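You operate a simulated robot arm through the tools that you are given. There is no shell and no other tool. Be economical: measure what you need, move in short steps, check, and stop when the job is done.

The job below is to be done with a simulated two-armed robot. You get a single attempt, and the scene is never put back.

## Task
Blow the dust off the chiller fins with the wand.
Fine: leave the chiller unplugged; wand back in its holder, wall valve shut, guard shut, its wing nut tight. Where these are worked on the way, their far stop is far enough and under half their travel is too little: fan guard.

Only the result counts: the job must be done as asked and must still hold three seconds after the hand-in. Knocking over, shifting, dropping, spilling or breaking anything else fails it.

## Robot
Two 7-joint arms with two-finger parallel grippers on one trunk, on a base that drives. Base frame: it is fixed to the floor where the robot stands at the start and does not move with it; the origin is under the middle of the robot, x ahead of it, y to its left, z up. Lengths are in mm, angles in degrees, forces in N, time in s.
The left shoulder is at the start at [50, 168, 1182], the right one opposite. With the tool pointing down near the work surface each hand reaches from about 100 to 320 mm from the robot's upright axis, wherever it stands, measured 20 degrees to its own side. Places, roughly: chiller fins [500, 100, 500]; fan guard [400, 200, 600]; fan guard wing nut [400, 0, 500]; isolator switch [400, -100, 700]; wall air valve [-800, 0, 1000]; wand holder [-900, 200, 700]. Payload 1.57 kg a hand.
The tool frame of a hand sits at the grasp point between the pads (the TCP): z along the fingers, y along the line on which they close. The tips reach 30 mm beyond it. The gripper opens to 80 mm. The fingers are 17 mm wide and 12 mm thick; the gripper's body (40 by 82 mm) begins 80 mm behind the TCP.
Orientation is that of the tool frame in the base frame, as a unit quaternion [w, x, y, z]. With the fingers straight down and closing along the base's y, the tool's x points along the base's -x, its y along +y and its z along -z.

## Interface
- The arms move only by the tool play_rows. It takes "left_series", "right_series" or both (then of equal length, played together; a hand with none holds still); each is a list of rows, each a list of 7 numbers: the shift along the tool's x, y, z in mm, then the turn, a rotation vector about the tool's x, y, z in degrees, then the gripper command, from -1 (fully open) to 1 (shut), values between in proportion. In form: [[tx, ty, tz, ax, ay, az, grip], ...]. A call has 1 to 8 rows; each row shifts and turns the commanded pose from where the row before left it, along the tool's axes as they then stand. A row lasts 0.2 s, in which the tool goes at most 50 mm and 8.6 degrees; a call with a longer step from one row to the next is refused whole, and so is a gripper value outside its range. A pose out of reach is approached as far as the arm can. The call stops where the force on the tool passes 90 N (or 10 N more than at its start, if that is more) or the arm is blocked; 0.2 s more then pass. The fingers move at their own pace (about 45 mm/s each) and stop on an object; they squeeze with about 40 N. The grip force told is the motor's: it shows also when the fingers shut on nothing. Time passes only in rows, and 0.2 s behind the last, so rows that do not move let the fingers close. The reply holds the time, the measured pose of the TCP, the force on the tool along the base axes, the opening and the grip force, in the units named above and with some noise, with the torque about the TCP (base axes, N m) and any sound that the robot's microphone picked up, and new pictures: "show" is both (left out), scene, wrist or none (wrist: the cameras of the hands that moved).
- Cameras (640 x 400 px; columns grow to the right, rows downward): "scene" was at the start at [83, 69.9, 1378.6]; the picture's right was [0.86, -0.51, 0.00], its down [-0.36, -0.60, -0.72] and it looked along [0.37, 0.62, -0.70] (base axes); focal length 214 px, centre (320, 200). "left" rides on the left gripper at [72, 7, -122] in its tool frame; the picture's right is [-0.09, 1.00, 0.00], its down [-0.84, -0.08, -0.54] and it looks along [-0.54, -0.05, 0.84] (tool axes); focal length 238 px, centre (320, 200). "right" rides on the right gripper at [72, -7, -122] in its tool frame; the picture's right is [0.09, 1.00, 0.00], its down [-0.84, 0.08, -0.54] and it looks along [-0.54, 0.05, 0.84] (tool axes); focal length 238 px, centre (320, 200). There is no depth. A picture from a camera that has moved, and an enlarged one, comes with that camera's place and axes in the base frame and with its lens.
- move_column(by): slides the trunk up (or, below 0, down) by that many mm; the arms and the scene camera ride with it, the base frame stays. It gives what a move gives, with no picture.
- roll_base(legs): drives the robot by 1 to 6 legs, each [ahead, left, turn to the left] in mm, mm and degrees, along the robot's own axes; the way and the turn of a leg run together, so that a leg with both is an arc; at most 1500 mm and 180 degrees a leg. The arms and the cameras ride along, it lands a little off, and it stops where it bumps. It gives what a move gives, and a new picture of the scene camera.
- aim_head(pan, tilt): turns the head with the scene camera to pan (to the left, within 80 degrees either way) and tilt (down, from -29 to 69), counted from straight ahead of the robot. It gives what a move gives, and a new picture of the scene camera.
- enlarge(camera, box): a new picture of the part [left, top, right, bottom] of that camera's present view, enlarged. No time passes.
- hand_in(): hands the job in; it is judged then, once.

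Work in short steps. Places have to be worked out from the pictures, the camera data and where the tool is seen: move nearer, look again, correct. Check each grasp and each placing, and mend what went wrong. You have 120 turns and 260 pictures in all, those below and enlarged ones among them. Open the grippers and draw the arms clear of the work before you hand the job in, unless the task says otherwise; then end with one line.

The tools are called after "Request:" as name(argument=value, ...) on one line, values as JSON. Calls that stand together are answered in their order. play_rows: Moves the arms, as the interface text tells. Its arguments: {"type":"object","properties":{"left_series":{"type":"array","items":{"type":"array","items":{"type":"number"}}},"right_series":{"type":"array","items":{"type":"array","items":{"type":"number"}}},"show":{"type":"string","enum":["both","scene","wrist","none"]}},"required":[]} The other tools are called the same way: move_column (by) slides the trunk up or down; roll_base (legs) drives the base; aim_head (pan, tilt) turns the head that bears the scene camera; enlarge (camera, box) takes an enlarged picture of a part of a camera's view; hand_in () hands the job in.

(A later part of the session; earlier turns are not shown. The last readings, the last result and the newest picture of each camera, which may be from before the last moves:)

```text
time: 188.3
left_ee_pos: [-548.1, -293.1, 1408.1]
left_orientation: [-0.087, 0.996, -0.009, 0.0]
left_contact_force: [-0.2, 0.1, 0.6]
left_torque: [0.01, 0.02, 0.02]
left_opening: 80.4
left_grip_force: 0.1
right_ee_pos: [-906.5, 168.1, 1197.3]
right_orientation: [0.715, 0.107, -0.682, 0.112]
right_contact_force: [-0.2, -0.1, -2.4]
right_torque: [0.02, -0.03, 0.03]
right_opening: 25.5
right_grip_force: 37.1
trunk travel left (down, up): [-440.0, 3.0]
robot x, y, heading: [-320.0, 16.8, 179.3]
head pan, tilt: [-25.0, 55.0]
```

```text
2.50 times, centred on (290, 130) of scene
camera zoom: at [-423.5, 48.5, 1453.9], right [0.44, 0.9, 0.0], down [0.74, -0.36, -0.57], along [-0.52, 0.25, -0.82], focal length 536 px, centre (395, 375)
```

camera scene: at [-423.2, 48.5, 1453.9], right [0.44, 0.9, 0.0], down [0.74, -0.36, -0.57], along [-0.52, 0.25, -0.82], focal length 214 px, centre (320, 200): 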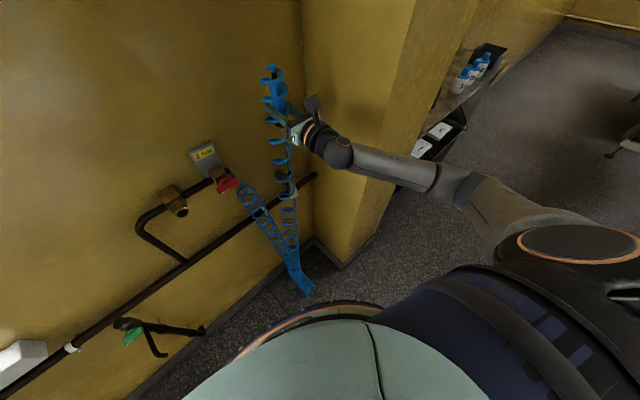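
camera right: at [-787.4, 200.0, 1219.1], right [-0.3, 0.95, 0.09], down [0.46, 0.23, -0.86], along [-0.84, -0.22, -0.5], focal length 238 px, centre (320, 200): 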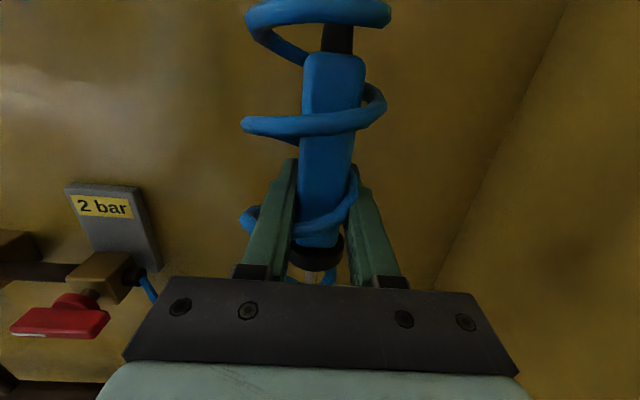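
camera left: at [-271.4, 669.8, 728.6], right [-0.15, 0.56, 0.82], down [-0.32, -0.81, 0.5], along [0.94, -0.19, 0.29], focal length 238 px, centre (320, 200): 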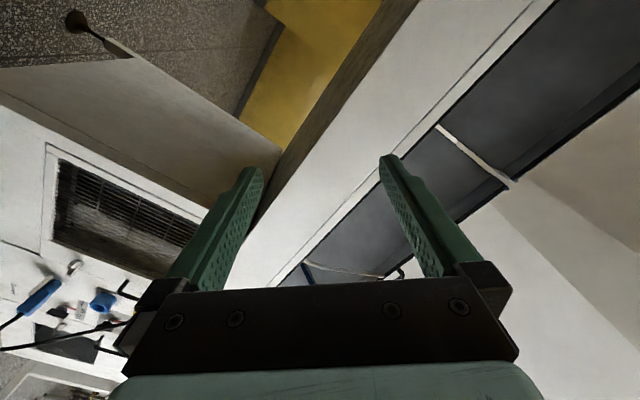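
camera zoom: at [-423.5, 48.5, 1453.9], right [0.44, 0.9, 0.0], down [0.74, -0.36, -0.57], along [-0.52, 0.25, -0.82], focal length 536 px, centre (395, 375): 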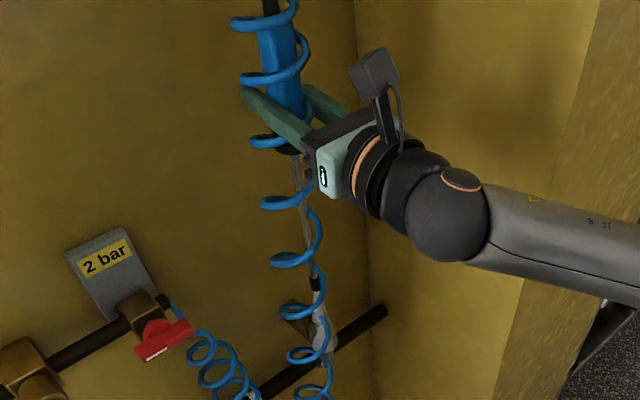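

The nozzle tip (≈245 mm below the grip) is clear of the holder. I ease the base back and sideways away from wall fittings.

Request:
roll_base(legs=[[-62, -20, 0], [-30, 120, 0]])

Request:
move_column(by=-150)

Request:
play_rows(right_series=[[-20, 0, -15, 0, 0, 0, 1], [-25, 0, -20, 0, 0, 0, 1], [-25, 0, -25, 0, 0, 0, 1], [-25, 0, -25, 0, 0, 0, 1], [-25, 0, -25, 0, 0, 0, 1]], show="both")

```text
time: 189.2
left_ee_pos: [-526.9, -287.2, 1408.3]
left_orientation: [-0.087, 0.996, -0.011, -0.001]
left_contact_force: [-0.6, -0.1, -0.6]
left_torque: [-0.03, 0.01, -0.02]
left_opening: 80.0
left_grip_force: 0.0
right_ee_pos: [-884.1, 174.6, 1194.8]
right_orientation: [0.714, 0.107, -0.683, 0.112]
right_contact_force: [-0.7, -0.5, -1.6]
right_torque: [0.0, 0.02, 0.0]
right_opening: 25.4
right_grip_force: 36.9
trunk travel left (down, up): [-440.0, 3.0]
robot x, y, heading: [-297.8, 20.1, 178.9]
head pan, tilt: [-25.0, 55.0]
stopped in leg 1: the robot was blocked; the commanded pose is now the measured one
camera scene: at [-401.2, 53.5, 1454.0], right [0.44, 0.9, 0.0], down [0.74, -0.36, -0.57], along [-0.52, 0.25, -0.82], focal length 214 px, centre (320, 200)
```

scene: 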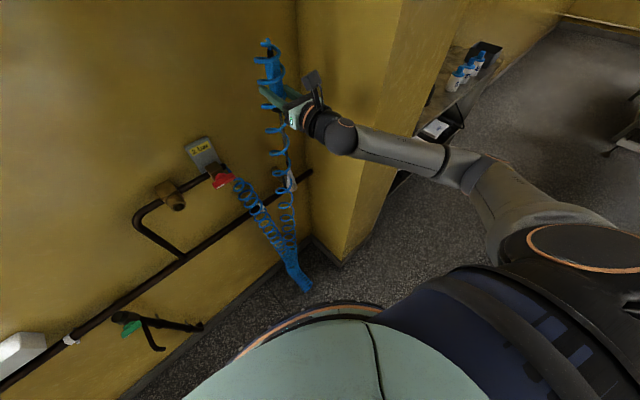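

```text
time: 191.0
left_ee_pos: [-526.2, -287.6, 1258.8]
left_orientation: [-0.086, 0.996, -0.011, -0.001]
left_contact_force: [0.0, -0.2, 0.3]
left_torque: [0.02, -0.01, -0.02]
left_opening: 79.9
left_grip_force: 0.0
right_ee_pos: [-882.8, 173.6, 1048.5]
right_orientation: [0.715, 0.105, -0.683, 0.111]
right_contact_force: [0.0, 0.2, -1.3]
right_torque: [0.0, 0.0, -0.01]
right_opening: 25.7
right_grip_force: 36.6
trunk travel left (down, up): [-290.0, 153.0]
robot x, y, heading: [-298.7, 23.2, 179.2]
head pan, tilt: [-25.0, 55.0]
```

```text
time: 192.2
left_ee_pos: [-525.9, -286.5, 1258.3]
left_orientation: [-0.087, 0.996, -0.011, -0.001]
left_contact_force: [-0.1, -0.5, 0.8]
left_torque: [-0.01, -0.01, 0.02]
left_opening: 79.8
left_grip_force: 0.1
right_ee_pos: [-781.4, 204.4, 921.5]
right_orientation: [0.715, 0.106, -0.682, 0.112]
right_contact_force: [0.1, 0.1, -1.2]
right_torque: [-0.04, 0.03, -0.03]
right_opening: 25.8
right_grip_force: 37.0
trunk travel left (down, up): [-290.0, 153.0]
robot x, y, heading: [-296.9, 21.0, 179.2]
head pan, tilt: [-25.0, 55.0]
camera scene: at [-400.8, 54.1, 1304.0], right [0.44, 0.9, 0.0], down [0.74, -0.36, -0.57], along [-0.52, 0.25, -0.82], focal length 214 px, centre (320, 200)
camera right: at [-660.1, 236.6, 988.2], right [-0.3, 0.95, 0.09], down [0.46, 0.23, -0.86], along [-0.84, -0.22, -0.5], focal length 238 px, centre (320, 200)
```

scene: 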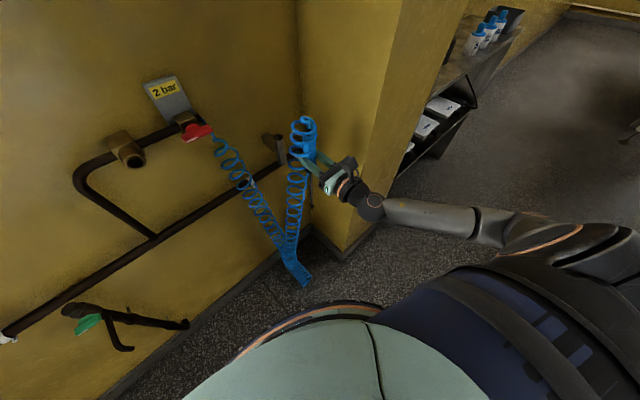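
right: 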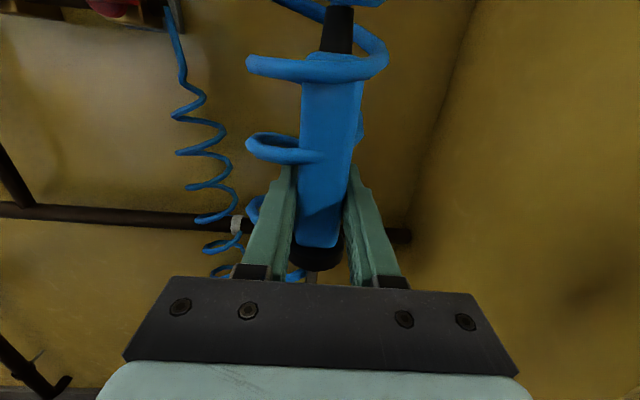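

Backing was blocked lightly (probably the base touching the open guard). The wand is clear now, so I slide away sideways and look back at the guard.

Request:
roll_base(legs=[[10, 230, 0]])

Request:
roll_base(legs=[[0, 0, -90]])

Request:
aim_head(pan=-45, tilt=45)

```text
time: 193.9
left_ee_pos: [-539.6, -510.7, 1258.5]
left_orientation: [-0.087, 0.996, -0.012, -0.001]
left_contact_force: [0.1, -1.2, 0.6]
left_torque: [-0.01, 0.0, -0.02]
left_opening: 79.9
left_grip_force: 0.1
right_ee_pos: [-794.8, -18.2, 921.8]
right_orientation: [0.714, 0.105, -0.683, 0.11]
right_contact_force: [-0.3, -0.4, -1.4]
right_torque: [0.02, 0.01, -0.01]
right_opening: 25.4
right_grip_force: 36.3
trunk travel left (down, up): [-290.0, 153.0]
robot x, y, heading: [-311.2, -200.5, 179.0]
head pan, tilt: [-25.0, 55.0]
camera scene: at [-414.3, -169.5, 1303.9], right [0.44, 0.9, 0.0], down [0.74, -0.36, -0.57], along [-0.52, 0.25, -0.82], focal length 214 px, centre (320, 200)
```

scene: 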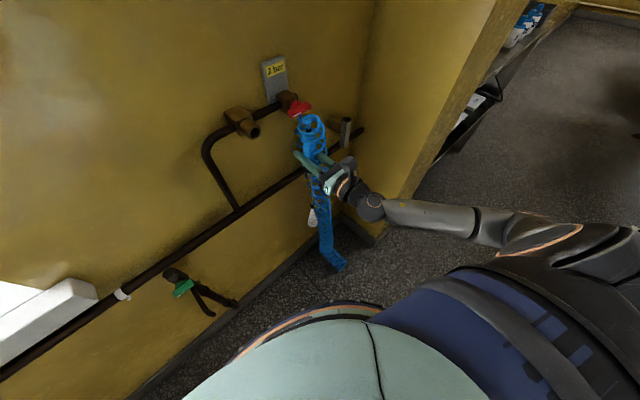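

```text
time: 198.1
left_ee_pos: [-623.0, 26.6, 1258.1]
left_orientation: [0.062, -0.7, 0.709, -0.06]
left_contact_force: [-1.1, 0.6, -1.0]
left_torque: [0.01, -0.01, -0.02]
left_opening: 80.0
left_grip_force: 0.1
right_ee_pos: [-132.0, 287.2, 920.6]
right_orientation: [0.586, -0.405, -0.56, -0.423]
right_contact_force: [0.4, -0.3, -2.1]
right_torque: [0.03, 0.01, -0.01]
right_opening: 25.5
right_grip_force: 37.0
trunk travel left (down, up): [-290.0, 153.0]
robot x, y, heading: [-309.8, -201.9, 89.6]
head pan, tilt: [-25.0, 55.0]
camera scene: at [-278.2, -96.0, 1303.9], right [0.9, -0.43, 0.0], down [-0.35, -0.74, -0.57], along [0.25, 0.52, -0.82], focal length 214 px, centre (320, 200)
```

scene: 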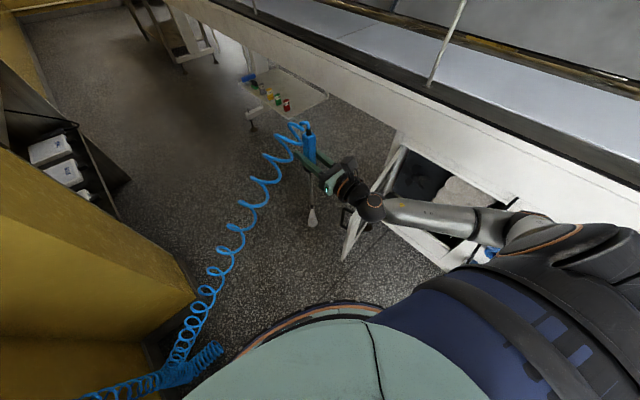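

```text
time: 198.9
left_ee_pos: [-622.5, 25.5, 1258.0]
left_orientation: [0.062, -0.701, 0.708, -0.061]
left_contact_force: [-0.1, 0.5, -0.3]
left_torque: [-0.02, 0.0, -0.02]
left_opening: 80.3
left_grip_force: 0.0
right_ee_pos: [-132.2, 285.6, 922.1]
right_orientation: [0.586, -0.405, -0.56, -0.423]
right_contact_force: [0.0, 0.0, -2.1]
right_torque: [0.02, 0.0, 0.01]
right_opening: 25.5
right_grip_force: 36.7
trunk travel left (down, up): [-290.0, 153.0]
robot x, y, heading: [-307.9, -200.5, 89.5]
head pan, tilt: [-45.0, 45.0]
camera scene: at [-251.3, -104.0, 1317.3], right [0.7, -0.71, 0.0], down [-0.5, -0.5, -0.71], along [0.5, 0.5, -0.71], focal length 214 px, centre (320, 200)
```

scene: 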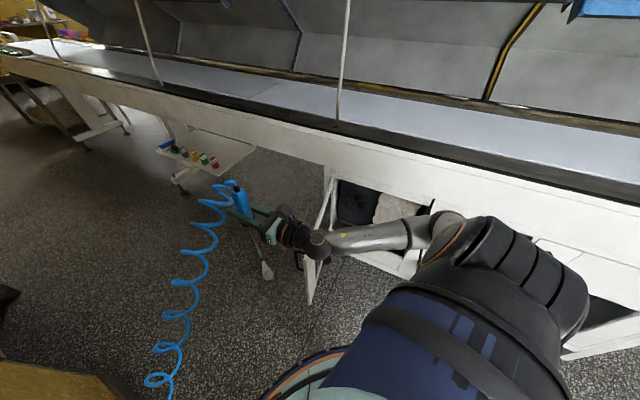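

The wand hangs just left of the open guard. I raise the trunk so the tip clears the guard's top, then turn over it to face the chiller.

Request:
move_column(by=150)

Request:
roll_base(legs=[[0, 0, -72]])

Request:
aim_head(pan=20, tilt=50)

```text
time: 200.7
left_ee_pos: [-621.4, 26.2, 1408.4]
left_orientation: [0.062, -0.701, 0.708, -0.061]
left_contact_force: [0.5, 0.5, 0.0]
left_torque: [0.02, 0.0, 0.01]
left_opening: 80.1
left_grip_force: 0.2
right_ee_pos: [-132.9, 286.1, 1071.0]
right_orientation: [0.586, -0.405, -0.56, -0.423]
right_contact_force: [-0.9, 0.9, -1.2]
right_torque: [-0.02, 0.0, 0.02]
right_opening: 25.8
right_grip_force: 37.1
trunk travel left (down, up): [-440.0, 3.0]
robot x, y, heading: [-311.8, -198.1, 89.8]
head pan, tilt: [-45.0, 45.0]
```

```text
time: 204.2
left_ee_pos: [-185.4, 163.5, 1409.1]
left_orientation: [0.014, -0.144, 0.986, -0.085]
left_contact_force: [-0.5, -0.9, -0.6]
left_torque: [-0.03, -0.04, -0.04]
left_opening: 79.9
left_grip_force: 0.1
right_ee_pos: [207.7, -228.3, 1071.6]
right_orientation: [-0.22, 0.659, 0.209, 0.689]
right_contact_force: [0.0, -0.8, -2.1]
right_torque: [-0.01, 0.0, -0.04]
right_opening: 25.6
right_grip_force: 36.8
trunk travel left (down, up): [-440.0, 3.0]
robot x, y, heading: [-311.3, -202.2, 17.0]
head pan, tilt: [-45.0, 45.0]
camera scene: at [-199.2, -228.1, 1467.3], right [-0.47, -0.88, 0.0], down [-0.62, 0.33, -0.71], along [0.62, -0.33, -0.71], focal length 214 px, centre (320, 200)
```

scene: 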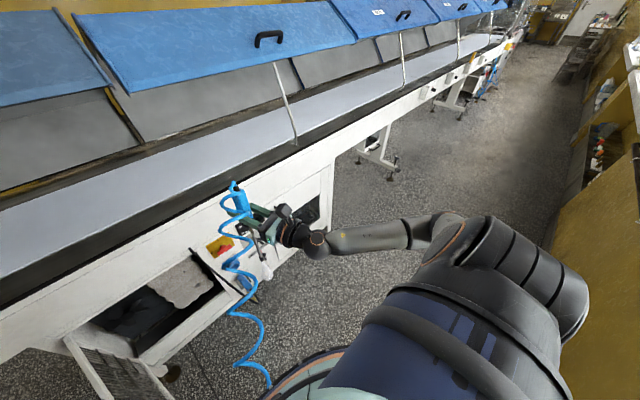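

```text
time: 205.6
left_ee_pos: [-185.7, 163.5, 1408.1]
left_orientation: [0.015, -0.144, 0.986, -0.085]
left_contact_force: [-0.4, 0.2, 0.5]
left_torque: [-0.02, -0.01, -0.01]
left_opening: 79.7
left_grip_force: 0.1
right_ee_pos: [208.1, -227.5, 1070.4]
right_orientation: [-0.22, 0.658, 0.209, 0.689]
right_contact_force: [0.3, 0.3, -1.2]
right_torque: [0.01, -0.02, -0.02]
right_opening: 25.7
right_grip_force: 37.2
trunk travel left (down, up): [-440.0, 3.0]
robot x, y, heading: [-305.9, -203.4, 16.7]
head pan, tilt: [20.0, 50.0]
camera scene: at [-209.3, -143.6, 1460.4], right [0.6, -0.8, 0.0], down [-0.61, -0.46, -0.64], along [0.51, 0.39, -0.77], focal length 214 px, centre (320, 200)
```

scene: 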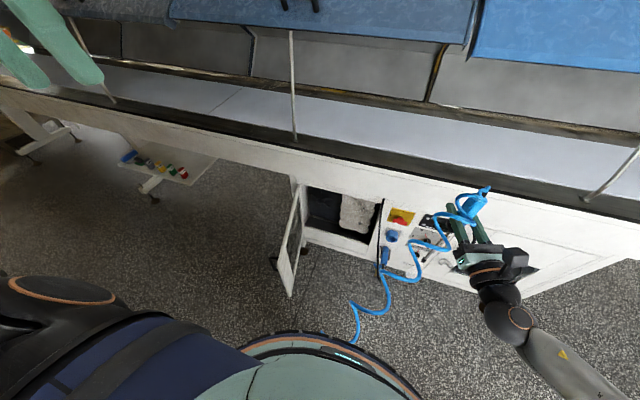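

Clear. The open compartment with dusty fins is visible; I zoom.

Request:
enlarge(camera="scene", box=[260, 165, 420, 305])

```text
2.86 times, centred on (340, 235) of scene
camera zoom: at [-209.3, -143.6, 1460.4], right [0.6, -0.8, 0.0], down [-0.61, -0.46, -0.64], along [0.51, 0.39, -0.77], focal length 613 px, centre (263, 100)
```

zoom: 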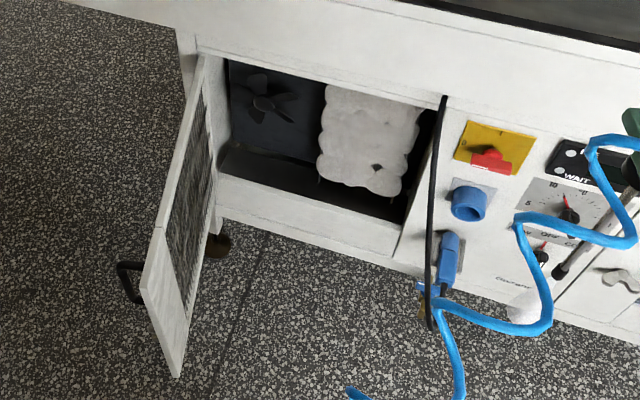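

Dust blanket on the fins spans about l −110..50 mm, z 400–650, at a≈450 (panel coordinates). I move the base left/back, lower the trunk, and pitch the hand up so the wand points into the compartment.

Request:
roll_base(legs=[[-60, 0, 0.8], [0, 160, 0]])

Request:
move_column(by=-385)

Request:
play_rows(right_series=[[0, 0, 0, 0, 8, 0, 1], [0, 0, 0, 0, 8, 0, 1], [0, 0, 0, 0, 8, 0, 1], [0, 0, 0, 0, 8, 0, 1]], show="both")

```text
time: 207.6
left_ee_pos: [-295.1, 294.8, 1408.5]
left_orientation: [0.014, -0.15, 0.985, -0.086]
left_contact_force: [-1.2, 0.8, -0.2]
left_torque: [-0.02, -0.04, 0.04]
left_opening: 79.7
left_grip_force: 0.0
right_ee_pos: [103.0, -91.4, 1072.0]
right_orientation: [-0.223, 0.657, 0.213, 0.688]
right_contact_force: [-0.2, 0.6, -1.2]
right_torque: [-0.01, 0.02, -0.03]
right_opening: 25.7
right_grip_force: 36.6
trunk travel left (down, up): [-440.0, 3.0]
robot x, y, heading: [-413.1, -71.7, 17.4]
head pan, tilt: [20.0, 50.0]
camera scene: at [-314.4, -11.8, 1460.4], right [0.61, -0.79, 0.0], down [-0.61, -0.47, -0.64], along [0.51, 0.39, -0.77], focal length 214 px, centre (320, 200)
```

scene: 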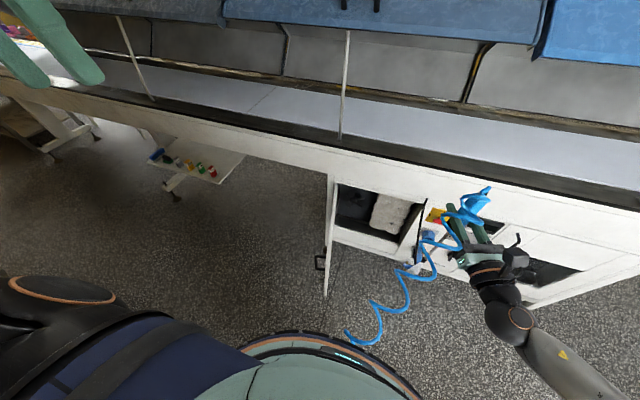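

```text
time: 211.3
left_ee_pos: [-295.4, 296.0, 1023.8]
left_orientation: [0.015, -0.15, 0.985, -0.085]
left_contact_force: [-0.8, 0.1, 0.0]
left_torque: [-0.03, -0.02, 0.01]
left_opening: 80.1
left_grip_force: 0.1
right_ee_pos: [104.1, -92.0, 687.9]
right_orientation: [-0.224, 0.658, 0.214, 0.687]
right_contact_force: [0.0, 0.7, -2.3]
right_torque: [-0.03, -0.01, -0.03]
right_opening: 25.6
right_grip_force: 36.8
trunk travel left (down, up): [-55.0, 388.0]
robot x, y, heading: [-414.9, -70.0, 17.7]
head pan, tilt: [20.0, 50.0]
```

```text
time: 212.3
left_ee_pos: [-293.5, 295.3, 1024.3]
left_orientation: [0.015, -0.149, 0.985, -0.084]
left_contact_force: [1.2, -0.3, 0.7]
left_torque: [0.0, -0.04, 0.01]
left_opening: 80.0
left_grip_force: 0.1
right_ee_pos: [103.3, -92.0, 685.7]
right_orientation: [-0.275, 0.441, 0.144, 0.842]
right_contact_force: [0.8, -0.4, -0.6]
right_torque: [0.0, 0.04, 0.02]
right_opening: 25.5
right_grip_force: 36.5
trunk travel left (down, up): [-55.0, 388.0]
robot x, y, heading: [-416.8, -72.0, 17.5]
head pan, tilt: [20.0, 50.0]
camera scene: at [-314.2, -12.7, 1075.5], right [0.61, -0.79, 0.0], down [-0.61, -0.47, -0.64], along [0.51, 0.39, -0.77], focal length 214 px, centre (320, 200)
camera right: at [-14.4, -169.1, 675.5], right [0.54, -0.84, 0.08], down [0.07, -0.04, -1.0], along [0.84, 0.55, 0.03], focal length 238 px, centre (320, 200)
```

scene: 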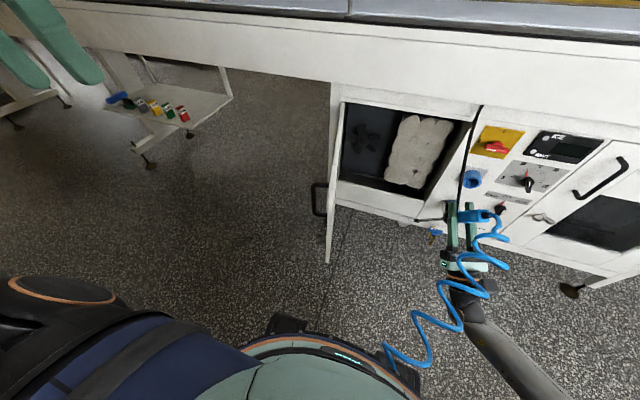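
right: 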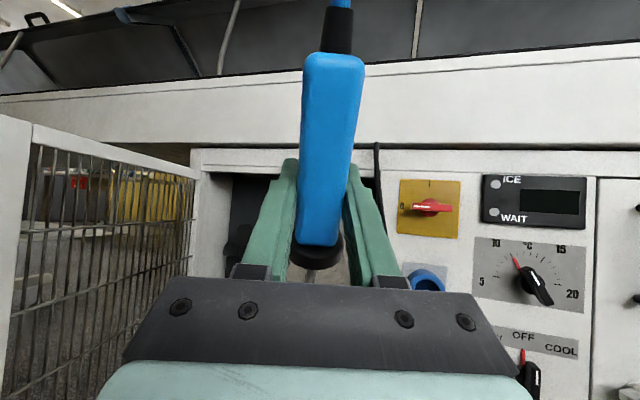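

The hand's yaw is ~18° too far left; I correct it and pitch up further to 60°.

Request:
play_rows(right_series=[[0, 0, 0, -5.1, 0, -3.5, 1], [0, 0, 0, -5.1, 0, -3.5, 1], [0, 0, 0, -5.1, 0, -3.5, 1], [0, 0, 0, 0, 8, 0, 1], [0, 0, 0, 0, 8, 0, 1], [0, 0, 0, 0, 8, 0, 1]], show="scene")

```text
time: 213.7
left_ee_pos: [-294.8, 294.9, 1024.9]
left_orientation: [0.015, -0.149, 0.985, -0.085]
left_contact_force: [-0.2, -1.5, 0.3]
left_torque: [0.01, 0.02, -0.01]
left_opening: 79.9
left_grip_force: 0.1
right_ee_pos: [103.1, -90.9, 686.3]
right_orientation: [-0.148, 0.268, 0.04, 0.951]
right_contact_force: [-0.7, -0.8, -1.4]
right_torque: [-0.02, 0.03, -0.02]
right_opening: 26.0
right_grip_force: 36.3
trunk travel left (down, up): [-55.0, 388.0]
robot x, y, heading: [-414.1, -73.7, 17.4]
head pan, tilt: [20.0, 50.0]
camera scene: at [-314.2, -12.7, 1075.4], right [0.61, -0.79, 0.0], down [-0.61, -0.47, -0.64], along [0.51, 0.39, -0.77], focal length 214 px, centre (320, 200)
```

scene: 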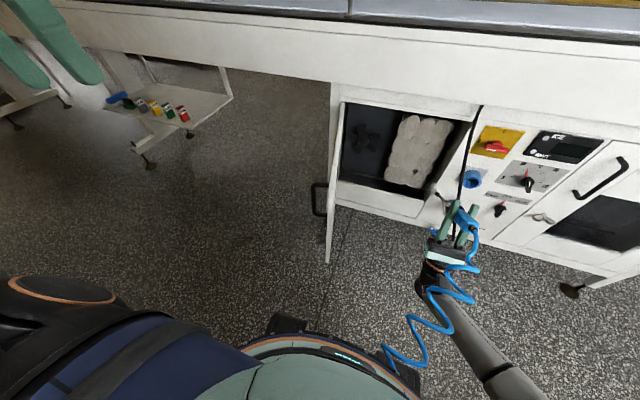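

Wand now points along the panel normal, 32° down. I move the base left 40 then ahead 75 to bring the nozzle in front of the dust.

Request:
roll_base(legs=[[0, 45, 0], [75, 0, 0]])

Request:
play_rows(right_series=[[0, 0, 0, 0, 0, 0, 1], [0, 0, 0, 0, 0, 0, 1]], show="both")

Request:
enlarge(camera="scene", box=[330, 90, 490, 230])

```text
time: 215.2
left_ee_pos: [-236.8, 359.5, 1023.7]
left_orientation: [0.015, -0.15, 0.985, -0.085]
left_contact_force: [-0.5, 0.6, -0.3]
left_torque: [-0.03, -0.04, 0.01]
left_opening: 80.3
left_grip_force: 0.0
right_ee_pos: [160.8, -25.9, 687.0]
right_orientation: [-0.147, 0.268, 0.041, 0.951]
right_contact_force: [0.1, 0.0, -1.8]
right_torque: [0.01, -0.01, 0.01]
right_opening: 25.5
right_grip_force: 36.7
trunk travel left (down, up): [-55.0, 388.0]
robot x, y, heading: [-352.7, -3.7, 17.9]
head pan, tilt: [20.0, 50.0]
camera scene: at [-255.8, 52.3, 1075.4], right [0.61, -0.79, 0.0], down [-0.61, -0.47, -0.64], along [0.51, 0.39, -0.77], focal length 214 px, centre (320, 200)
```

scene: 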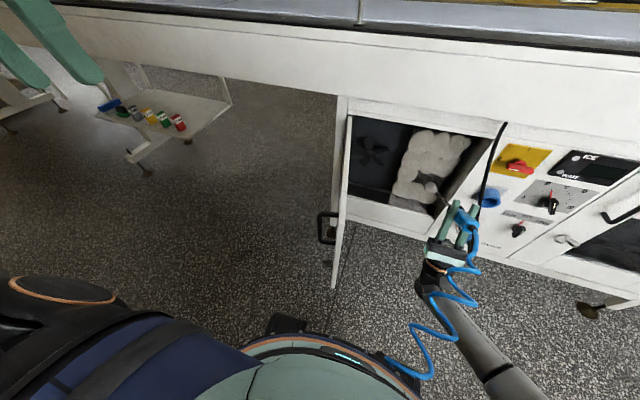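

```text
time: 215.8
left_ee_pos: [-236.7, 359.5, 1023.1]
left_orientation: [0.014, -0.149, 0.985, -0.085]
left_contact_force: [0.8, -0.4, -0.2]
left_torque: [0.0, -0.02, -0.02]
left_opening: 80.1
left_grip_force: 0.1
right_ee_pos: [162.0, -25.7, 686.4]
right_orientation: [-0.147, 0.268, 0.041, 0.951]
right_contact_force: [-0.3, -0.8, -1.6]
right_torque: [-0.01, 0.02, -0.03]
right_opening: 25.7
right_grip_force: 36.6
trunk travel left (down, up): [-55.0, 388.0]
robot x, y, heading: [-359.1, -4.7, 17.5]
head pan, tilt: [20.0, 50.0]
camera scene: at [-255.7, 52.3, 1075.4], right [0.61, -0.79, 0.0], down [-0.61, -0.47, -0.64], along [0.51, 0.39, -0.77], focal length 214 px, centre (320, 200)
camera right: at [40.8, -57.1, 620.3], right [0.23, -0.97, 0.05], down [0.43, 0.06, -0.9], along [0.87, 0.22, 0.43], focal length 238 px, centre (320, 200)
```

scene: 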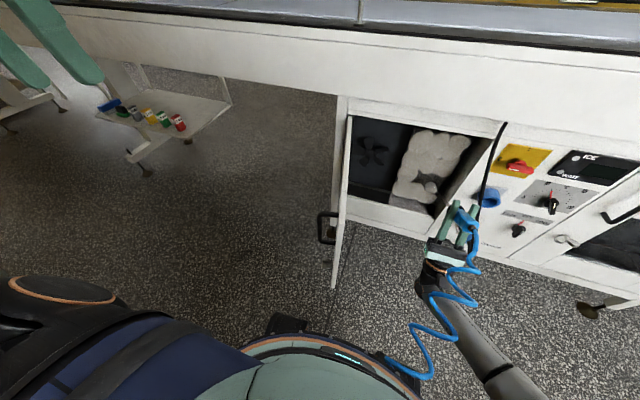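
right: 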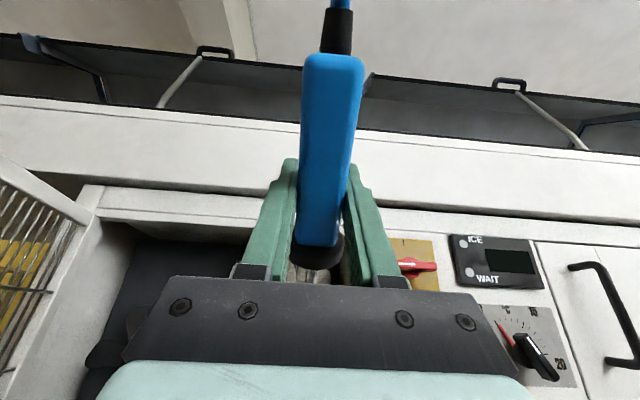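

```text
2.86 times, centred on (410, 160) of scene
camera zoom: at [-255.7, 52.3, 1075.4], right [0.61, -0.79, 0.0], down [-0.61, -0.47, -0.64], along [0.51, 0.39, -0.77], focal length 613 px, centre (63, 314)
```

zoom: 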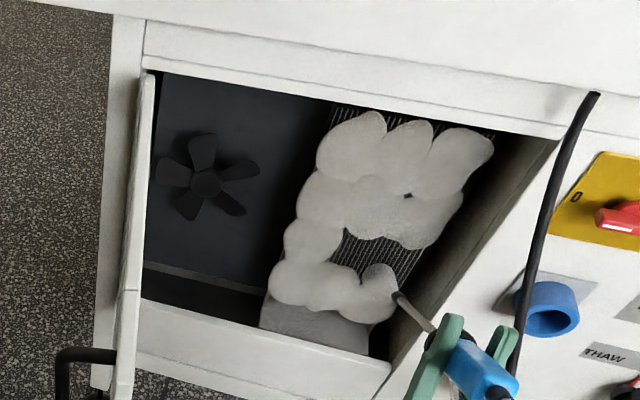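

The dust is visibly blowing away. I sweep the jet left along the lower band.

Request:
play_rows(right_series=[[-13, 0, -21, 0, 0, 0, 1], [0, -15, 0, 0, 0, 0, 1], [0, -15, 0, 0, 0, 0, 1], [0, -15, 0, 0, 0, 0, 1], [0, -15, 0, 0, 0, 0, 1], [0, -15, 0, 0, 0, 0, 1], [0, -15, 0, 0, 0, 0, 1], [0, -15, 0, 0, 0, 0, 1]], show="none")

Request:
enlarge(camera="scene", box=[330, 90, 490, 230])

```text
time: 217.6
left_ee_pos: [-235.6, 360.9, 1024.4]
left_orientation: [0.015, -0.15, 0.985, -0.085]
left_contact_force: [0.2, -0.5, -0.1]
left_torque: [0.02, -0.03, 0.01]
left_opening: 80.0
left_grip_force: 0.0
right_ee_pos: [130.1, 73.9, 661.1]
right_orientation: [-0.146, 0.268, 0.04, 0.951]
right_contact_force: [0.5, 0.1, -2.0]
right_torque: [-0.03, 0.04, -0.02]
right_opening: 25.6
right_grip_force: 36.8
trunk travel left (down, up): [-55.0, 388.0]
robot x, y, heading: [-355.6, -6.9, 17.7]
head pan, tilt: [20.0, 50.0]
```

```text
2.86 times, centred on (410, 160) of scene
camera zoom: at [-255.7, 52.4, 1075.4], right [0.61, -0.79, 0.0], down [-0.61, -0.47, -0.64], along [0.51, 0.39, -0.77], focal length 613 px, centre (63, 314)
```

zoom: 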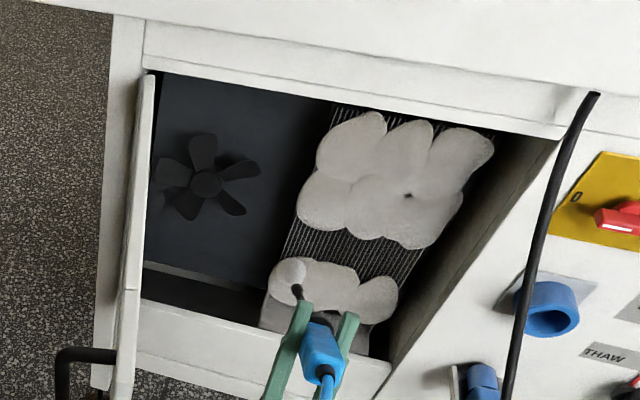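

Third row is cleared; I lower ~50 mm and sweep right across the bottom row.

Request:
play_rows(right_series=[[-13, 0, -21, 0, 0, 0, 1], [-13, 0, -21, 0, 0, 0, 1], [0, 0, 0, 0, 0, 0, 1], [0, 22, 0, 0, 0, 0, 1], [0, 22, 0, 0, 0, 0, 1], [0, 22, 0, 0, 0, 0, 1], [0, 22, 0, 0, 0, 0, 1], [0, 22, 0, 0, 0, 0, 1]], show="none")

Request:
enlarge(camera="scene", box=[330, 90, 490, 230])

```text
time: 218.4
left_ee_pos: [-235.5, 358.9, 1023.7]
left_orientation: [0.015, -0.15, 0.985, -0.086]
left_contact_force: [0.4, 0.4, -1.5]
left_torque: [-0.02, -0.02, 0.01]
left_opening: 80.1
left_grip_force: 0.0
right_ee_pos: [159.3, 6.8, 595.7]
right_orientation: [-0.091, 0.264, 0.094, 0.956]
right_contact_force: [0.6, -0.4, -1.1]
right_torque: [0.03, 0.03, 0.02]
right_opening: 25.5
right_grip_force: 37.5
trunk travel left (down, up): [-55.0, 388.0]
robot x, y, heading: [-358.1, -6.5, 17.5]
head pan, tilt: [20.0, 50.0]
stopped in row 3 (right hand): the arm was blocked; the commanded pose is now the measured one
```

```text
2.86 times, centred on (410, 160) of scene
camera zoom: at [-255.5, 52.1, 1075.4], right [0.61, -0.79, 0.0], down [-0.61, -0.47, -0.64], along [0.51, 0.39, -0.77], focal length 613 px, centre (63, 314)
```

zoom: 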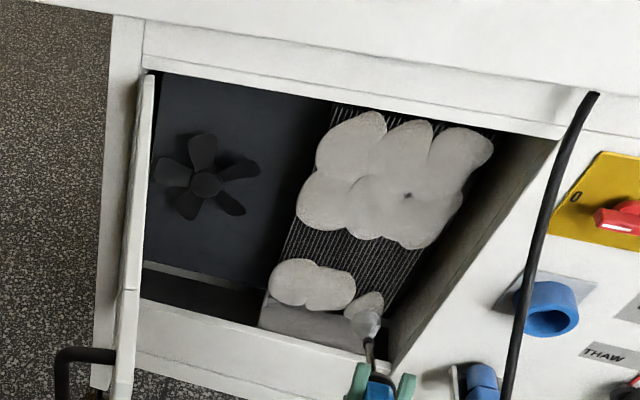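

The arm hit a limit and drifted. I move it back up/left in the arm and lower by trunk instead.

Request:
play_rows(right_series=[[11, -10, 17, 0, 0, 0, 1], [11, -15, 17, 0, 0, 0, 1], [0, -15, 8, 0, 0, 0, 1]], show="none")

Request:
move_column(by=-50)

Request:
enlarge(camera="scene", box=[330, 70, 490, 210])

```text
time: 219.2
left_ee_pos: [-236.2, 359.5, 1023.9]
left_orientation: [0.015, -0.15, 0.985, -0.085]
left_contact_force: [-0.4, -0.4, 0.5]
left_torque: [0.0, 0.0, 0.04]
left_opening: 80.1
left_grip_force: 0.0
right_ee_pos: [149.8, 53.2, 637.8]
right_orientation: [-0.091, 0.264, 0.092, 0.956]
right_contact_force: [0.4, 0.0, -1.4]
right_torque: [-0.01, 0.02, 0.0]
right_opening: 25.5
right_grip_force: 37.1
trunk travel left (down, up): [-55.0, 388.0]
robot x, y, heading: [-355.1, -3.9, 17.3]
head pan, tilt: [20.0, 50.0]
```

```text
time: 220.1
left_ee_pos: [-236.0, 360.3, 974.2]
left_orientation: [0.015, -0.15, 0.985, -0.085]
left_contact_force: [0.4, -0.6, 0.5]
left_torque: [-0.01, 0.0, 0.03]
left_opening: 79.9
left_grip_force: 0.2
right_ee_pos: [150.4, 52.5, 588.2]
right_orientation: [-0.093, 0.265, 0.092, 0.955]
right_contact_force: [0.1, 0.7, -1.4]
right_torque: [0.02, 0.0, 0.02]
right_opening: 25.8
right_grip_force: 37.0
trunk travel left (down, up): [-5.0, 438.0]
robot x, y, heading: [-355.2, -7.2, 17.5]
head pan, tilt: [20.0, 50.0]
```

```text
2.86 times, centred on (410, 140) of scene
camera zoom: at [-255.6, 52.1, 1025.4], right [0.61, -0.79, 0.0], down [-0.61, -0.47, -0.64], along [0.51, 0.39, -0.77], focal length 613 px, centre (63, 371)
```

zoom: 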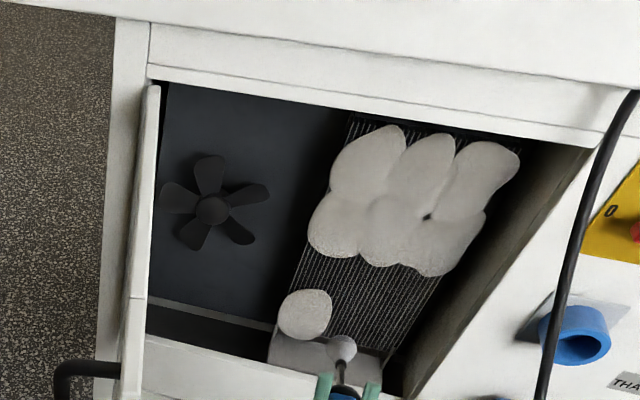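

Bottom-left cell remains; sweep left.

Request:
play_rows(right_series=[[0, -15, 0, 0, 0, 0, 1], [0, -15, 0, 0, 0, 0, 1], [0, -15, 0, 0, 0, 0, 1], [0, -15, 0, 0, 0, 0, 1], [0, 0, 0, 0, 0, 0, 1]], show="none")

Request:
enlarge(camera="scene", box=[330, 70, 490, 210])

```text
time: 221.2
left_ee_pos: [-233.7, 359.7, 972.9]
left_orientation: [0.015, -0.149, 0.985, -0.085]
left_contact_force: [0.5, 0.0, 0.1]
left_torque: [0.02, 0.03, -0.02]
left_opening: 79.8
left_grip_force: 0.0
right_ee_pos: [179.5, 27.7, 556.2]
right_orientation: [-0.017, 0.257, 0.15, 0.955]
right_contact_force: [-0.2, 0.0, -1.5]
right_torque: [0.0, 0.02, 0.03]
right_opening: 25.5
right_grip_force: 36.7
trunk travel left (down, up): [-5.0, 438.0]
robot x, y, heading: [-357.0, -4.6, 17.6]
head pan, tilt: [20.0, 50.0]
stopped in row 5 (right hand): the arm was blocked; the commanded pose is now the measured one
```

```text
2.86 times, centred on (410, 140) of scene
camera zoom: at [-255.5, 52.0, 1025.4], right [0.61, -0.79, 0.0], down [-0.61, -0.47, -0.64], along [0.51, 0.39, -0.77], focal length 613 px, centre (63, 371)
```

zoom: 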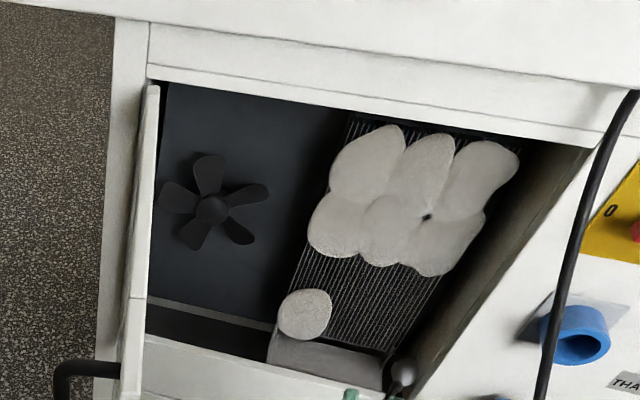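

The arm drifts at its joint limit. I raise it, restore yaw, tilt the wand steeper, and use the base for the left shift.

Request:
play_rows(right_series=[[13, 7, 21, 0, 0, 0, 1], [12, 7, 20, 3.3, 1.9, 5.5, 1], [0, 0, 0, 3.3, 1.9, 5.5, 1], [0, 0, 0, 3.4, 1.9, 5.5, 1], [0, 0, 0, 0, -7, 0, 1], [0, 0, 0, 0, -7, 0, 1]], show="none")

Request:
enlarge(camera="scene", box=[330, 70, 490, 210])

```text
time: 222.6
left_ee_pos: [-236.9, 360.3, 973.4]
left_orientation: [0.015, -0.15, 0.985, -0.086]
left_contact_force: [-0.1, -0.4, 0.4]
left_torque: [0.02, 0.0, 0.0]
left_opening: 80.1
left_grip_force: 0.2
right_ee_pos: [177.8, 29.6, 606.6]
right_orientation: [-0.16, 0.339, 0.213, 0.902]
right_contact_force: [-0.6, 0.2, -1.8]
right_torque: [0.01, 0.02, 0.0]
right_opening: 25.3
right_grip_force: 36.7
trunk travel left (down, up): [-5.0, 438.0]
robot x, y, heading: [-353.6, -5.6, 17.4]
head pan, tilt: [20.0, 50.0]
```

```text
2.86 times, centred on (410, 140) of scene
camera zoom: at [-255.5, 52.0, 1025.4], right [0.61, -0.79, 0.0], down [-0.61, -0.47, -0.64], along [0.51, 0.39, -0.77], focal length 613 px, centre (63, 371)
```

zoom: 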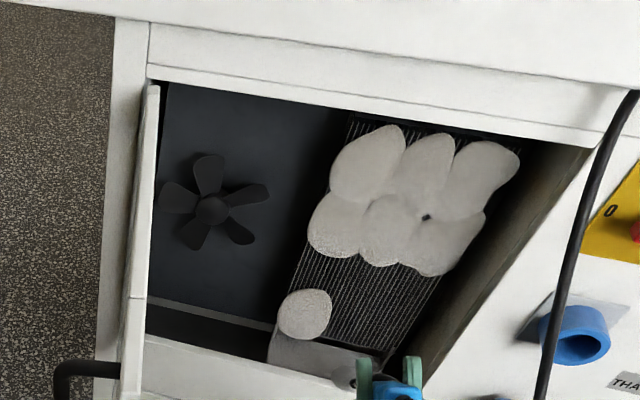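

Tip is ~65 mm right of the last bottom cell and low; I raise 50 and shift left 70 with the arm.

Request:
play_rows(right_series=[[13, 0, 17, 0, 0, 0, 1], [13, -5, 17, 0, 0, 0, 1], [7, -16, 11, 0, 0, 0, 1], [4, -16, 8, 0, 0, 0, 1], [2, -16, 5, 0, 0, 0, 1], [0, 0, 0, 0, 0, 0, 1]], show="none")

Request:
enlarge(camera="scene", box=[330, 70, 490, 210])

```text
time: 224.0
left_ee_pos: [-236.2, 359.9, 974.3]
left_orientation: [0.015, -0.15, 0.985, -0.086]
left_contact_force: [0.9, 0.2, 0.0]
left_torque: [0.01, 0.0, -0.03]
left_opening: 80.0
left_grip_force: 0.1
right_ee_pos: [158.4, 96.7, 655.5]
right_orientation: [-0.159, 0.338, 0.213, 0.903]
right_contact_force: [0.4, -0.8, -1.6]
right_torque: [0.01, 0.02, -0.01]
right_opening: 25.4
right_grip_force: 37.2
trunk travel left (down, up): [-5.0, 438.0]
robot x, y, heading: [-355.1, -4.0, 17.4]
head pan, tilt: [20.0, 50.0]
```

```text
2.86 times, centred on (410, 140) of scene
camera zoom: at [-255.5, 52.0, 1025.4], right [0.61, -0.79, 0.0], down [-0.61, -0.47, -0.64], along [0.51, 0.39, -0.77], focal length 613 px, centre (63, 371)
```

zoom: 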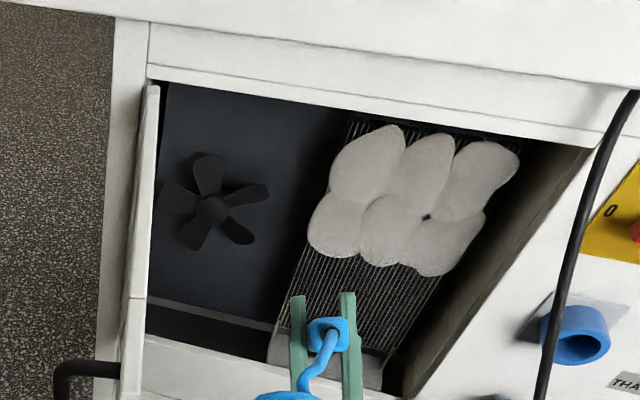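

Bottom rows done. For the upper rows I pitch the wand up 14°, raise the trunk 80 mm and sweep right.

Request:
play_rows(right_series=[[0, 0, 0, 0, 7, 0, 1], [0, 0, 0, 0, 7, 0, 1]], show="none")

Request:
move_column(by=80)

Request:
play_rows(right_series=[[0, 0, 0, 0, 0, 0, 1], [0, 18, 0, 0, 0, 0, 1], [0, 18, 0, 0, 0, 0, 1], [0, 18, 0, 0, 0, 0, 1], [0, 18, 0, 0, 0, 0, 1], [0, 18, 0, 0, 0, 0, 1], [0, 18, 0, 0, 0, 0, 1], [0, 15, 0, 0, 0, 0, 1]], show="scene")

Request:
enlarge(camera="scene", box=[330, 90, 490, 230])

```text
time: 224.6
left_ee_pos: [-235.4, 359.8, 973.6]
left_orientation: [0.015, -0.149, 0.985, -0.086]
left_contact_force: [0.4, 0.5, -0.5]
left_torque: [0.04, -0.03, -0.01]
left_opening: 79.9
left_grip_force: 0.1
right_ee_pos: [158.6, 96.5, 656.8]
right_orientation: [-0.185, 0.224, 0.193, 0.937]
right_contact_force: [-0.1, -1.0, -1.6]
right_torque: [-0.04, 0.02, 0.02]
right_opening: 25.5
right_grip_force: 36.4
trunk travel left (down, up): [-5.0, 438.0]
robot x, y, heading: [-353.5, -5.1, 17.4]
head pan, tilt: [20.0, 50.0]
```

```text
time: 225.8
left_ee_pos: [-234.9, 359.1, 1053.1]
left_orientation: [0.014, -0.149, 0.985, -0.085]
left_contact_force: [0.8, -0.2, 0.3]
left_torque: [-0.01, 0.01, -0.01]
left_opening: 80.0
left_grip_force: 0.0
right_ee_pos: [159.0, 97.1, 736.9]
right_orientation: [-0.184, 0.225, 0.192, 0.937]
right_contact_force: [-1.0, 0.0, -1.7]
right_torque: [0.02, 0.03, 0.0]
right_opening: 25.6
right_grip_force: 37.0
trunk travel left (down, up): [-85.0, 358.0]
robot x, y, heading: [-356.3, -4.3, 17.5]
head pan, tilt: [20.0, 50.0]
```

```text
time: 227.6
left_ee_pos: [-235.9, 359.0, 1053.3]
left_orientation: [0.015, -0.149, 0.985, -0.086]
left_contact_force: [-0.4, 0.9, 0.0]
left_torque: [0.01, 0.01, 0.02]
left_opening: 79.9
left_grip_force: 0.1
right_ee_pos: [211.7, -8.2, 769.4]
right_orientation: [-0.185, 0.226, 0.193, 0.937]
right_contact_force: [-0.2, 1.1, -1.8]
right_torque: [0.02, -0.04, 0.01]
right_opening: 25.8
right_grip_force: 37.4
trunk travel left (down, up): [-85.0, 358.0]
robot x, y, heading: [-358.1, -5.3, 17.6]
head pan, tilt: [20.0, 50.0]
camera scene: at [-255.5, 52.0, 1105.4], right [0.61, -0.79, 0.0], down [-0.61, -0.47, -0.64], along [0.51, 0.39, -0.77], focal length 214 px, centre (320, 200)
```

scene: 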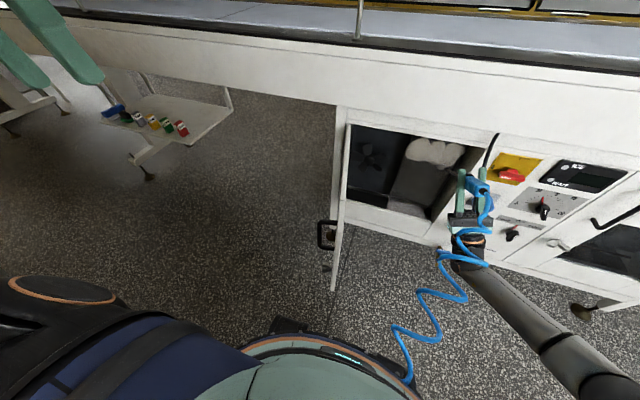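

```text
2.86 times, centred on (410, 160) of scene
camera zoom: at [-255.5, 52.0, 1105.4], right [0.61, -0.79, 0.0], down [-0.61, -0.47, -0.64], along [0.51, 0.39, -0.77], focal length 613 px, centre (63, 314)
```

zoom: 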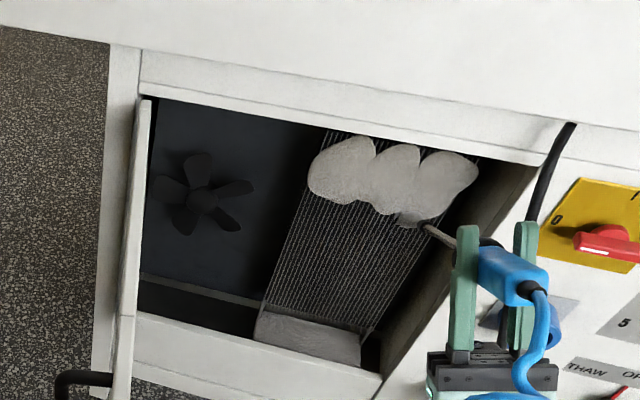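

Only the top row remains. I pull back 30 mm, raise 45 mm and sweep left keeping height.

Request:
play_rows(right_series=[[13, -2, -7, 0, 0, 0, 1], [13, -2, -7, 0, 0, 0, 1]], show="none")

Request:
move_column(by=50)

Request:
play_rows(right_series=[[0, 0, 0, 0, 0, 0, 1], [2.5, -17, 4, 0, 0, 0, 1], [2.5, -17, 4, 0, 0, 0, 1], [2.5, -17, 4, 0, 0, 0, 1], [2.5, -17, 4, 0, 0, 0, 1], [2.5, -17, 4, 0, 0, 0, 1], [2.5, -17, 4, 0, 0, 0, 1], [2.5, -17, 4, 0, 0, 0, 1]], show="none")

Request:
enlarge(camera="scene", box=[330, 100, 490, 240])

```text
time: 228.2
left_ee_pos: [-236.4, 358.4, 1053.8]
left_orientation: [0.015, -0.15, 0.985, -0.086]
left_contact_force: [0.2, 0.0, -0.4]
left_torque: [-0.02, -0.01, 0.04]
left_opening: 80.2
left_grip_force: 0.0
right_ee_pos: [181.1, -17.6, 769.9]
right_orientation: [-0.184, 0.226, 0.192, 0.937]
right_contact_force: [-0.2, 0.8, -0.5]
right_torque: [-0.03, -0.02, 0.03]
right_opening: 25.5
right_grip_force: 36.4
trunk travel left (down, up): [-85.0, 358.0]
robot x, y, heading: [-356.3, -9.8, 17.7]
head pan, tilt: [20.0, 50.0]
```

```text
time: 229.1
left_ee_pos: [-235.2, 359.7, 1103.9]
left_orientation: [0.015, -0.15, 0.985, -0.085]
left_contact_force: [-0.5, -0.8, -0.2]
left_torque: [0.0, 0.01, 0.03]
left_opening: 80.0
left_grip_force: 0.1
right_ee_pos: [181.8, -18.4, 818.6]
right_orientation: [-0.185, 0.226, 0.194, 0.937]
right_contact_force: [0.2, 0.4, -1.3]
right_torque: [-0.02, 0.02, -0.01]
right_opening: 25.7
right_grip_force: 36.7
trunk travel left (down, up): [-135.0, 308.0]
robot x, y, heading: [-355.2, -5.8, 17.4]
head pan, tilt: [20.0, 50.0]
```

```text
time: 230.9
left_ee_pos: [-235.5, 360.9, 1103.4]
left_orientation: [0.015, -0.15, 0.985, -0.086]
left_contact_force: [0.2, -0.6, -0.3]
left_torque: [-0.03, 0.03, 0.0]
left_opening: 79.8
left_grip_force: 0.1
right_ee_pos: [127.1, 91.6, 818.1]
right_orientation: [-0.184, 0.226, 0.193, 0.937]
right_contact_force: [0.6, 0.1, -0.6]
right_torque: [0.02, 0.0, 0.01]
right_opening: 25.5
right_grip_force: 36.7
trunk travel left (down, up): [-135.0, 308.0]
robot x, y, heading: [-361.2, -5.3, 17.5]
head pan, tilt: [20.0, 50.0]
```

```text
2.86 times, centred on (410, 170) of scene
camera zoom: at [-255.5, 52.1, 1155.4], right [0.61, -0.79, 0.0], down [-0.61, -0.47, -0.64], along [0.51, 0.39, -0.77], focal length 613 px, centre (63, 286)
```

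zoom: 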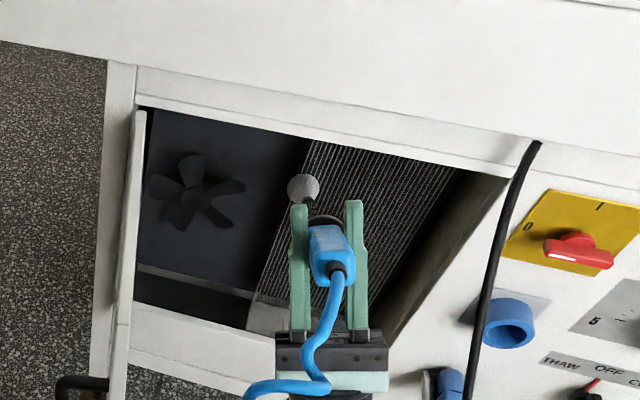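

All dust appears gone. I back off to verify.

Request:
roll_base(legs=[[-60, -100, 0]])

Request:
enlarge(camera="scene", box=[290, 90, 450, 230])

```text
time: 232.1
left_ee_pos: [-265.0, 248.6, 1103.7]
left_orientation: [0.015, -0.15, 0.985, -0.086]
left_contact_force: [0.4, -0.2, -0.5]
left_torque: [0.0, -0.04, 0.0]
left_opening: 79.8
left_grip_force: 0.1
right_ee_pos: [98.9, -20.3, 818.1]
right_orientation: [-0.184, 0.226, 0.192, 0.937]
right_contact_force: [0.0, -0.4, -0.7]
right_torque: [-0.01, 0.03, -0.03]
right_opening: 25.8
right_grip_force: 37.1
trunk travel left (down, up): [-135.0, 308.0]
robot x, y, heading: [-379.9, -124.3, 17.4]
head pan, tilt: [20.0, 50.0]
camera scene: at [-283.6, -60.5, 1155.4], right [0.61, -0.79, 0.0], down [-0.61, -0.47, -0.64], along [0.51, 0.39, -0.77], focal length 214 px, centre (320, 200)
```

scene: 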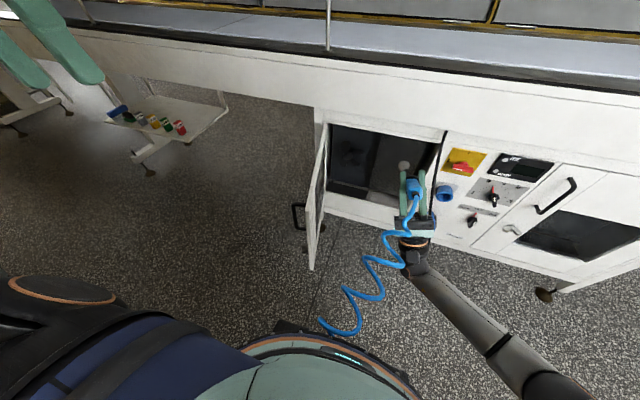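

```text
2.86 times, centred on (370, 160) of scene
camera zoom: at [-283.6, -60.5, 1155.4], right [0.61, -0.79, 0.0], down [-0.61, -0.47, -0.64], along [0.51, 0.39, -0.77], focal length 613 px, centre (177, 314)
```

zoom: 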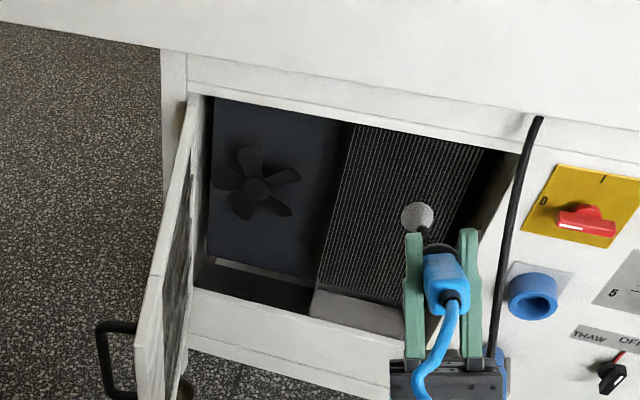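

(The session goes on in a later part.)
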